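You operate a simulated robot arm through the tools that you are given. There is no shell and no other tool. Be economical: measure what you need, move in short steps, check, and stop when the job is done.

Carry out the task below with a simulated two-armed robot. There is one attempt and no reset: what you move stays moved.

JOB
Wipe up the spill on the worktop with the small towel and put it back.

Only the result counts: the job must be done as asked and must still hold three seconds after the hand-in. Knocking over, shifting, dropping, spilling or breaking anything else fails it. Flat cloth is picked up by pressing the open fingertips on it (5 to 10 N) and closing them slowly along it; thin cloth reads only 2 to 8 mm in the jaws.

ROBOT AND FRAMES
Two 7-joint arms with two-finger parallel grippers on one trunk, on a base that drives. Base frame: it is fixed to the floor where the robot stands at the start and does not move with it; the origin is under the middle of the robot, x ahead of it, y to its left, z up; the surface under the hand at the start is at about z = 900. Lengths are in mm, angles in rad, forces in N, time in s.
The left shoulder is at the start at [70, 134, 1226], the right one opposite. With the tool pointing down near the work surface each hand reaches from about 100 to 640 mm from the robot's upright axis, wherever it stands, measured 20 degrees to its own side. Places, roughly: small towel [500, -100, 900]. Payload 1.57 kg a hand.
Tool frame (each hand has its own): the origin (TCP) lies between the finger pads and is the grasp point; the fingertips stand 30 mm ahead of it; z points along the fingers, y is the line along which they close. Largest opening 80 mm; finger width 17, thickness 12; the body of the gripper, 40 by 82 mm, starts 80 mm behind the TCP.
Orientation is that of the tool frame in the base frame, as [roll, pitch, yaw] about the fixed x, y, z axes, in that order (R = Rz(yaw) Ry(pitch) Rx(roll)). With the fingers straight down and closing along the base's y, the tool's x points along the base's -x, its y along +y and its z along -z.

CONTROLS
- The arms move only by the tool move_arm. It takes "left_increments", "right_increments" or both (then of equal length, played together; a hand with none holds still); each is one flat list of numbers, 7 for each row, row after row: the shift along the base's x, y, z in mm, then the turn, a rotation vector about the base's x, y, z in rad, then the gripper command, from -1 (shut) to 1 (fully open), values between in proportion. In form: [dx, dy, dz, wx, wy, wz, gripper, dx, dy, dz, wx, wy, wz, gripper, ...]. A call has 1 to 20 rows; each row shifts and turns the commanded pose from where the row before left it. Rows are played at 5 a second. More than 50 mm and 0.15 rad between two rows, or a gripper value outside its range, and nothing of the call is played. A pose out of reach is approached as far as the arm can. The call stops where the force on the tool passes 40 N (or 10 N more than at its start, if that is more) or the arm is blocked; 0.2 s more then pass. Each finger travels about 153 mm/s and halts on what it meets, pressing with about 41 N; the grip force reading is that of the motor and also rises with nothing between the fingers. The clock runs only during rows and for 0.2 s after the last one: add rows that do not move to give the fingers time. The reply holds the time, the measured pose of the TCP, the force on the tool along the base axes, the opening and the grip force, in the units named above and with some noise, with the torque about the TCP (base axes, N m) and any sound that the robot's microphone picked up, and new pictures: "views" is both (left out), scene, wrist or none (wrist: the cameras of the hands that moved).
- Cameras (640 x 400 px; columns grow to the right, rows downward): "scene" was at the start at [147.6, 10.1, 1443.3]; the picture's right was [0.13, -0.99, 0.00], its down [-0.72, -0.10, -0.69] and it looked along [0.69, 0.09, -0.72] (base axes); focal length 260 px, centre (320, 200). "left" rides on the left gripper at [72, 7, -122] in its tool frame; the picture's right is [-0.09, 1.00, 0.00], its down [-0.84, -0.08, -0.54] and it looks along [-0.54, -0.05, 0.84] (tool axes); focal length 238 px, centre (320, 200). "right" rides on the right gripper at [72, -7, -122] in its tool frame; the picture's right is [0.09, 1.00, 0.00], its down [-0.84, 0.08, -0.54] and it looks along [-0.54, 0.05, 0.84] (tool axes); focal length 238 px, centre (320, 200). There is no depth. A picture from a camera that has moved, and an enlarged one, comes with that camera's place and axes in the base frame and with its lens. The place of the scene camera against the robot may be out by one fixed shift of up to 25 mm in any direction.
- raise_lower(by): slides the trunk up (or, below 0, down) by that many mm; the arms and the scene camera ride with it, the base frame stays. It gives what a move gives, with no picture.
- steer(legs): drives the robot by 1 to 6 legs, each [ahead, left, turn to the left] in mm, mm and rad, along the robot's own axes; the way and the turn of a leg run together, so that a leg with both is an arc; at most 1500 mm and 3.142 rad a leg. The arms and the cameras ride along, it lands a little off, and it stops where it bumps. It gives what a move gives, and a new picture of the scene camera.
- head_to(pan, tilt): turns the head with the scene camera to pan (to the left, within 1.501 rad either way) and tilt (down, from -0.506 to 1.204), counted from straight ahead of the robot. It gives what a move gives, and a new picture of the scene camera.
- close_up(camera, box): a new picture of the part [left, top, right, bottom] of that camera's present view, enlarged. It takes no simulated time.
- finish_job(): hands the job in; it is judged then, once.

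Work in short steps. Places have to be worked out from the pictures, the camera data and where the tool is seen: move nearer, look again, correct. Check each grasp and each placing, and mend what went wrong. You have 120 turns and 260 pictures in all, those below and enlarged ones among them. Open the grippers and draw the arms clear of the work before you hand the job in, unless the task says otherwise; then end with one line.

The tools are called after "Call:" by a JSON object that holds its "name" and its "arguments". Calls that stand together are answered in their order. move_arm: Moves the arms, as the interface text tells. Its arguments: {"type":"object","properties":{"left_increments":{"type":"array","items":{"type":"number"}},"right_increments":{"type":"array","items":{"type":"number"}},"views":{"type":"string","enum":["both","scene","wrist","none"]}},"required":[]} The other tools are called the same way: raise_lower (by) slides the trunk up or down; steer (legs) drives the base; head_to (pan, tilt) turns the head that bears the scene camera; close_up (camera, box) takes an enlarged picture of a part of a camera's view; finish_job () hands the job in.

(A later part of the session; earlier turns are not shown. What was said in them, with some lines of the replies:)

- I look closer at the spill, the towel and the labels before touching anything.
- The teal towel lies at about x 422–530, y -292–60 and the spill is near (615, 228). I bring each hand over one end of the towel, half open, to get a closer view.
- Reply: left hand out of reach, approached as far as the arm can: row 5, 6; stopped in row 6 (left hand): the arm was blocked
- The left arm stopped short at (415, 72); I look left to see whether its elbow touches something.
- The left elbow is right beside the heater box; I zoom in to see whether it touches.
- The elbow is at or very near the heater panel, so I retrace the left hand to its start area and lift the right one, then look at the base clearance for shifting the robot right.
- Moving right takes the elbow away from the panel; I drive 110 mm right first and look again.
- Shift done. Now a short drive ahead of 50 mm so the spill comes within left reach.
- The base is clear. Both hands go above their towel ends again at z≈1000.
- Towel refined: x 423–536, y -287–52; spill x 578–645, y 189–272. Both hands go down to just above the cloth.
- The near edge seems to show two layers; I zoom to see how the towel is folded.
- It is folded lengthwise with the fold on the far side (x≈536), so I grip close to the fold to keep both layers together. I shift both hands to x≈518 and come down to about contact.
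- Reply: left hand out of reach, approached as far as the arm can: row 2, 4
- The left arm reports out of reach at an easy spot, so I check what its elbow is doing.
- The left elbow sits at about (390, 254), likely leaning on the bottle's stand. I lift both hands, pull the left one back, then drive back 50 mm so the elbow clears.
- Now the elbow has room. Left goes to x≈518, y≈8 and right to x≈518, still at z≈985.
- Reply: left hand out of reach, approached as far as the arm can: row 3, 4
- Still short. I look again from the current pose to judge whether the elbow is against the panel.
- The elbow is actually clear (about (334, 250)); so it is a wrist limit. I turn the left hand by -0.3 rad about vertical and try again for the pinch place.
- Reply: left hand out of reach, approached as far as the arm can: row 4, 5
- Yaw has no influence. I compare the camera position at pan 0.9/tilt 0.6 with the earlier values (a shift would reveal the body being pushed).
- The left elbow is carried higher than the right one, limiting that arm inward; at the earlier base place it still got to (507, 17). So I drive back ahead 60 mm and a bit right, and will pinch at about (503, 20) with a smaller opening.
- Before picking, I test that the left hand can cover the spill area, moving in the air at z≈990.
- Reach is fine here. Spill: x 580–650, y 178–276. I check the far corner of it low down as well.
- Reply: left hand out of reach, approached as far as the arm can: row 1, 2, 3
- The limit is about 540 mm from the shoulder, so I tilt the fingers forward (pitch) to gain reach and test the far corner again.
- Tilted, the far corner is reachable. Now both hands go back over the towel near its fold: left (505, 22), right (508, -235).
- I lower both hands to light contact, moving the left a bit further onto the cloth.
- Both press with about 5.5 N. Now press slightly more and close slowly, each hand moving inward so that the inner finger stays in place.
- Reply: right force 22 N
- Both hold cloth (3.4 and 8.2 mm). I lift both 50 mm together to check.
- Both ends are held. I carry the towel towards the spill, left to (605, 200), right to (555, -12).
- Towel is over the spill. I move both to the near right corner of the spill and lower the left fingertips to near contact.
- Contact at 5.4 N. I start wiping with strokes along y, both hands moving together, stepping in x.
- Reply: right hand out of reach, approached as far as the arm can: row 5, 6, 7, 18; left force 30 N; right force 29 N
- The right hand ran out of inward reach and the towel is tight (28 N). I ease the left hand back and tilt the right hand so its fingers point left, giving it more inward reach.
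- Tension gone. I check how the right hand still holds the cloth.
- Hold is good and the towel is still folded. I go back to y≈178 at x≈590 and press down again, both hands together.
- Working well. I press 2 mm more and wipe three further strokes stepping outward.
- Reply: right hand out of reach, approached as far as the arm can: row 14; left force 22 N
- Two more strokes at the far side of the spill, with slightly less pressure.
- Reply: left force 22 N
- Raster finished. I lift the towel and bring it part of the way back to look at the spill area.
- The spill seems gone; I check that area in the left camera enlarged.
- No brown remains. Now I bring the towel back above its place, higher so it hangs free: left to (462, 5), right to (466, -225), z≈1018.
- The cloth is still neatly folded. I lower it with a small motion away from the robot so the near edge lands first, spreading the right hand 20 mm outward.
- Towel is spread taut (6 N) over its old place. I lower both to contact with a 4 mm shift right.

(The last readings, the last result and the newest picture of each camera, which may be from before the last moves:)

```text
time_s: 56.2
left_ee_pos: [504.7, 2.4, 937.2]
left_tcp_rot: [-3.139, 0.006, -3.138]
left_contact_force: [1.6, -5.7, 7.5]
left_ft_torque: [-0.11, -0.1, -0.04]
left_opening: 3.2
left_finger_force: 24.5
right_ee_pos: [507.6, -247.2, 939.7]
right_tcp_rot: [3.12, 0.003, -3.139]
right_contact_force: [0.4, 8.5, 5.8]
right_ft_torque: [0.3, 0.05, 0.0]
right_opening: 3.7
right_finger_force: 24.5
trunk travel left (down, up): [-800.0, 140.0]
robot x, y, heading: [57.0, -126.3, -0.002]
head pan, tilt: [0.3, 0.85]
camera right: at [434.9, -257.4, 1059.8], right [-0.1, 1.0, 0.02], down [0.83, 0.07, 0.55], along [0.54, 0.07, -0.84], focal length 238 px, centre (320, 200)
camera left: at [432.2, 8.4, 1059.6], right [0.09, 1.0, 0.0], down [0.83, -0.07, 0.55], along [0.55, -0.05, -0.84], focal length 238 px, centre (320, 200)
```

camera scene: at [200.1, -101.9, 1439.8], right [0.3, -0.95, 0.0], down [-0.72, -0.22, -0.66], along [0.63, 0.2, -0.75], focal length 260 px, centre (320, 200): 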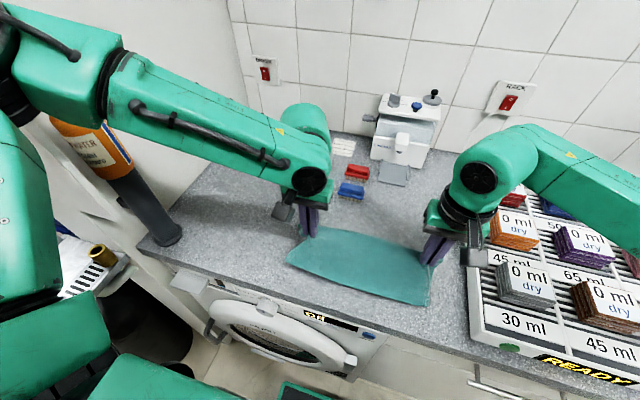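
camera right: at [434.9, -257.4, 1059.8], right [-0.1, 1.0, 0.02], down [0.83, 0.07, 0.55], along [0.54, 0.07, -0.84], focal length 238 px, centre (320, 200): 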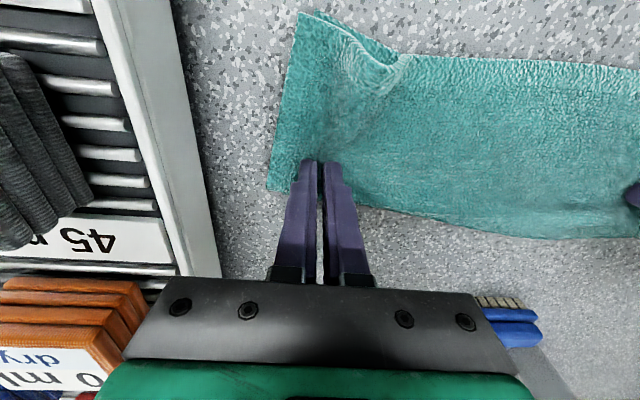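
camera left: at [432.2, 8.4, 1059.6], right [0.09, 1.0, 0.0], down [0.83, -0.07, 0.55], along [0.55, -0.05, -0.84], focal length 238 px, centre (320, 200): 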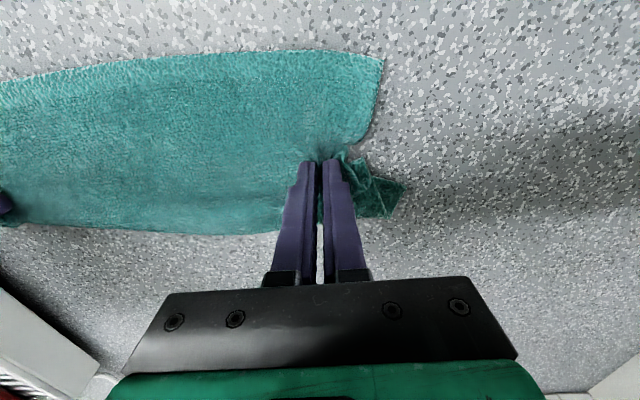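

Touching the table at both ends. I open slowly under light pressure, moving the left hand outward to smooth its pinch.

Call:
{"name": "move_arm", "arguments": {"left_increments": [0, 2, 0, 0, 0, 0, -0.85, 0, 2, 0, 0, 0, 0, -0.7, 0, 2, 0, 0, 0, 0, -0.55, 0, 2, 0, 0, 0, 0, -0.4, 0, 2, 0, 0, 0, 0, -0.3, 0, 0, 0, 0, 0, 0, -0.2], "right_increments": [0, -1, 0, 0, 0, 0, -0.9, 0, -1, 0, 0, 0, 0, -0.8, 0, 0, 0, 0, 0, 0, -0.7, 0, 0, 0, 0, 0, 0, -0.6, 0, 0, 0, 0, 0, 0, -0.5, 0, 0, 0, 0, 0, 0, -0.4], "views": "none"}}

Call:
{"name": "move_arm", "arguments": {"left_increments": [0, 0, 15, 0, 0, 0, -0.2, 0, 0, 25, 0, 0, 0, -0.2, -5, 0, 25, 0, 0, 0, -0.2], "right_increments": [0, 0, 15, 0, 0, 0, -0.4, 0, 0, 25, 0, 0, 0, -0.4, -5, 0, 25, 0, 0, 0, -0.4], "views": "both"}}

```text
time_s: 57.6
left_ee_pos: [501.6, 10.4, 936.8]
left_tcp_rot: [-3.14, 0.008, -3.141]
left_contact_force: [0.9, -7.8, 11.8]
left_ft_torque: [-0.04, -0.1, -0.11]
left_opening: 23.2
left_finger_force: 0.0
right_ee_pos: [507.6, -251.8, 938.7]
right_tcp_rot: [3.119, 0.004, -3.141]
right_contact_force: [-0.8, 2.8, 2.9]
right_ft_torque: [0.04, 0.03, 0.01]
right_opening: 21.9
right_finger_force: 0.2
trunk travel left (down, up): [-800.0, 140.0]
robot x, y, heading: [59.1, -125.5, 0.0]
head pan, tilt: [0.3, 0.85]
```

```text
time_s: 58.4
left_ee_pos: [496.7, 13.2, 1000.4]
left_tcp_rot: [-3.14, 0.002, -3.139]
left_contact_force: [-1.1, 0.8, 0.6]
left_ft_torque: [0.0, 0.0, -0.03]
left_opening: 31.8
left_finger_force: 0.2
right_ee_pos: [502.9, -249.6, 1001.2]
right_tcp_rot: [3.121, 0.003, -3.141]
right_contact_force: [0.4, 0.0, -0.3]
right_ft_torque: [0.01, 0.01, 0.01]
right_opening: 24.2
right_finger_force: 0.1
trunk travel left (down, up): [-800.0, 140.0]
robot x, y, heading: [55.5, -123.6, 0.004]
head pan, tilt: [0.3, 0.85]
camera scene: at [197.9, -102.4, 1440.0], right [0.3, -0.95, 0.0], down [-0.72, -0.22, -0.66], along [0.63, 0.2, -0.75], focal length 260 px, centre (320, 200)
camera right: at [429.8, -259.4, 1122.9], right [-0.09, 1.0, 0.02], down [0.84, 0.07, 0.55], along [0.54, 0.07, -0.84], focal length 238 px, centre (320, 200)
camera left: at [424.8, 18.9, 1122.6], right [0.09, 1.0, 0.0], down [0.83, -0.07, 0.55], along [0.54, -0.05, -0.84], focal length 238 px, centre (320, 200)
```

scene: 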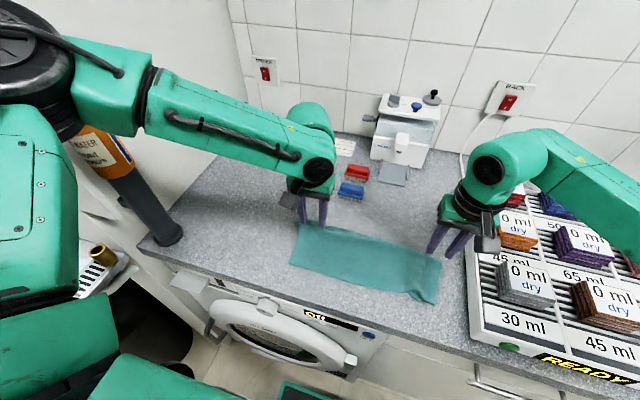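
right: 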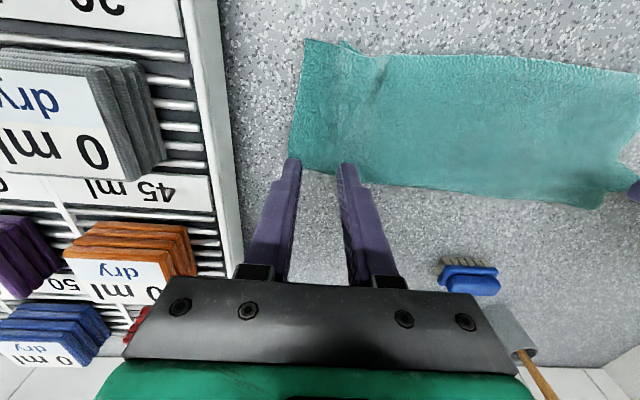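
left: 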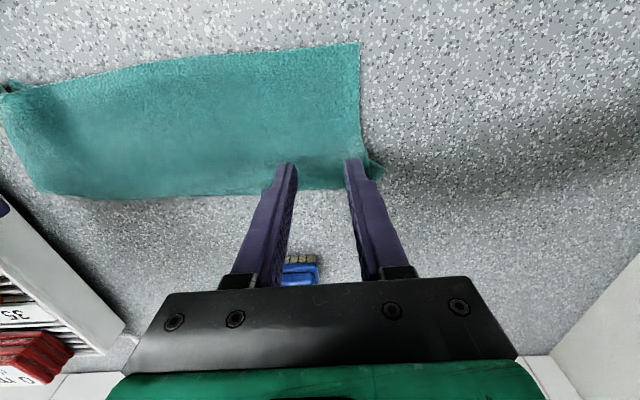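

The towel is back in place, nearly at its original outline. I raise the hands away and inspect the result.

Call:
{"name": "move_arm", "arguments": {"left_increments": [0, 20, 30, 0, 0, 0, 0, 0, 40, 30, 0, 0, 0, 0, 0, 40, 30, 0, 0, 0, 0, -10, 30, 30, 0, 0, 0, 0, -10, 30, 20, 0, 0, 0, 0], "right_increments": [-10, 0, 30, 0, 0, 0, 0, -10, 0, 30, 0, 0, 0, 0, -10, 0, 30, 0, 0, 0, 0, -10, 0, 30, 0, 0, 0, 0, -10, 0, 20, 0, 0, 0, 0], "views": "both"}}

Call:
{"name": "close_up", "arguments": {"camera": "scene", "box": [240, 170, 480, 320]}}

```text
time_s: 59.6
left_ee_pos: [478.6, 172.0, 1141.0]
left_tcp_rot: [-3.138, 0.005, -3.14]
left_contact_force: [-0.4, 0.3, -0.6]
left_ft_torque: [-0.03, -0.01, -0.02]
left_opening: 39.9
left_finger_force: 0.0
right_ee_pos: [448.6, -248.1, 1142.2]
right_tcp_rot: [3.122, 0.003, -3.138]
right_contact_force: [0.1, 0.1, -0.6]
right_ft_torque: [-0.04, 0.0, -0.03]
right_opening: 40.0
right_finger_force: 0.1
trunk travel left (down, up): [-800.0, 140.0]
robot x, y, heading: [57.6, -122.3, 0.004]
head pan, tilt: [0.3, 0.85]
camera scene: at [197.5, -100.7, 1440.0], right [0.3, -0.95, 0.0], down [-0.72, -0.22, -0.66], along [0.63, 0.2, -0.75], focal length 260 px, centre (320, 200)
camera right: at [376.4, -258.3, 1263.5], right [-0.09, 1.0, 0.02], down [0.83, 0.07, 0.55], along [0.54, 0.07, -0.84], focal length 238 px, centre (320, 200)
camera left: at [406.6, 179.3, 1264.0], right [0.09, 1.0, 0.0], down [0.83, -0.07, 0.55], along [0.54, -0.05, -0.84], focal length 238 px, centre (320, 200)
```

scene: 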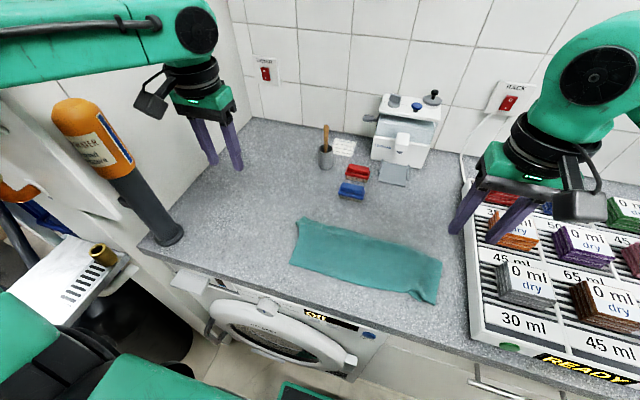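
right: 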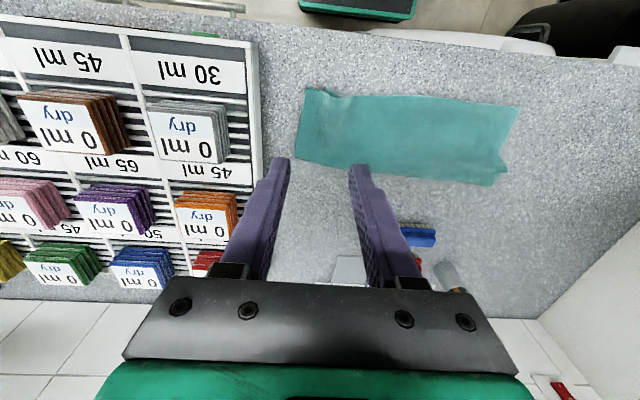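
left: 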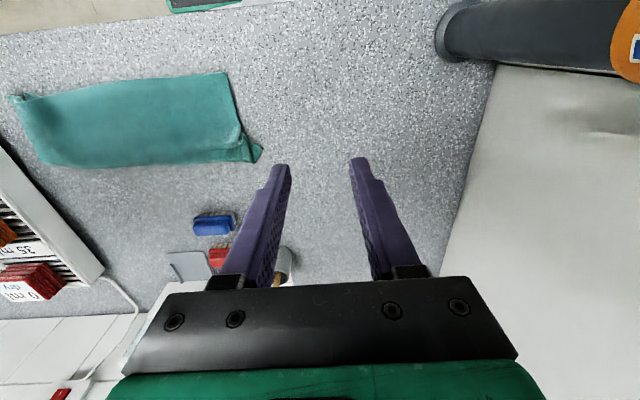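

```text
2.67 times, centred on (360, 245) of scene
camera zoom: at [197.5, -100.7, 1440.0], right [0.3, -0.95, 0.0], down [-0.72, -0.22, -0.66], along [0.63, 0.2, -0.75], focal length 695 px, centre (213, 80)
```

zoom: 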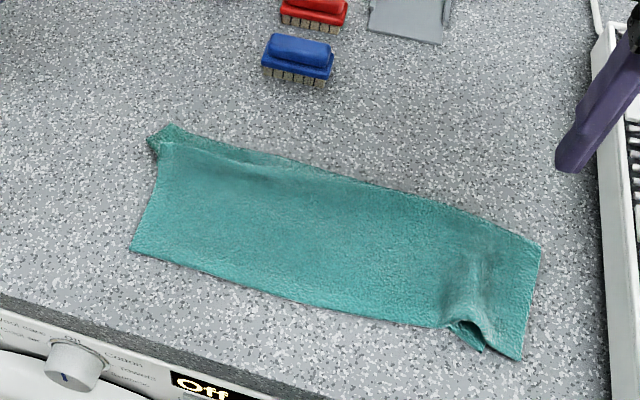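

The towel lies at its old place, folded. One last enlarged look at the spot of the spill (between the left fingers).

Call:
{"name": "close_up", "arguments": {"camera": "left", "box": [260, 100, 460, 260]}}

Call:
{"name": "close_up", "arguments": {"camera": "scene", "box": [170, 110, 350, 230]}}

```text
2.50 times, centred on (360, 180) of left
camera zoom: at [406.6, 179.3, 1264.0], right [0.09, 1.0, 0.0], down [0.83, -0.07, 0.55], along [0.54, -0.05, -0.84], focal length 596 px, centre (220, 250)
```

zoom: 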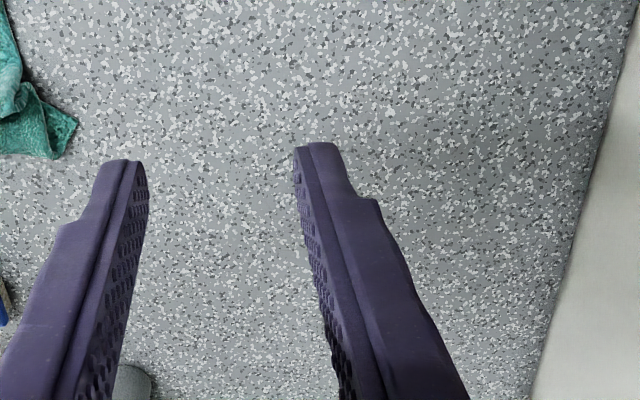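

```text
3.33 times, centred on (260, 170) of scene
camera zoom: at [197.5, -100.7, 1440.0], right [0.3, -0.95, 0.0], down [-0.72, -0.22, -0.66], along [0.63, 0.2, -0.75], focal length 868 px, centre (520, 300)
```

zoom: 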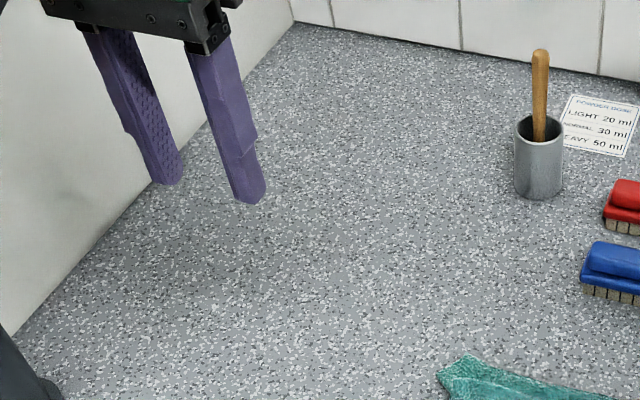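

The worktop is clean and nothing else has moved. I open the grippers fully, then hand in.

Call:
{"name": "move_arm", "arguments": {"left_increments": [0, 0, 5, 0, 0, 0, 1, 0, 0, 0, 0, 0, 0, 1], "right_increments": [0, 0, 5, 0, 0, 0, 1, 0, 0, 0, 0, 0, 0, 1], "views": "none"}}

Call:
{"name": "finish_job", "arguments": {}}

```text
time_s: 60.2
left_ee_pos: [479.6, 172.4, 1146.4]
left_tcp_rot: [-3.138, 0.005, -3.14]
left_contact_force: [-0.3, 0.0, -0.5]
left_ft_torque: [0.0, 0.02, -0.02]
left_opening: 80.0
left_finger_force: 0.0
right_ee_pos: [450.6, -249.9, 1147.2]
right_tcp_rot: [3.119, 0.002, -3.139]
right_contact_force: [0.8, 0.0, 0.8]
right_ft_torque: [0.01, 0.01, -0.02]
right_opening: 80.3
right_finger_force: 0.0
trunk travel left (down, up): [-800.0, 140.0]
robot x, y, heading: [55.7, -123.0, 0.003]
head pan, tilt: [0.3, 0.85]
```

```text
The job is handed in.
```

The spill is wiped up and no brown shows in the last pictures. The small towel is back in its place, still folded, about 15 mm off its original outline with a small wrinkle at the right end and a crumpled far-left corner; early on the left arm was blocked once, most likely by its elbow against the heater panel, and I saw nothing moved.
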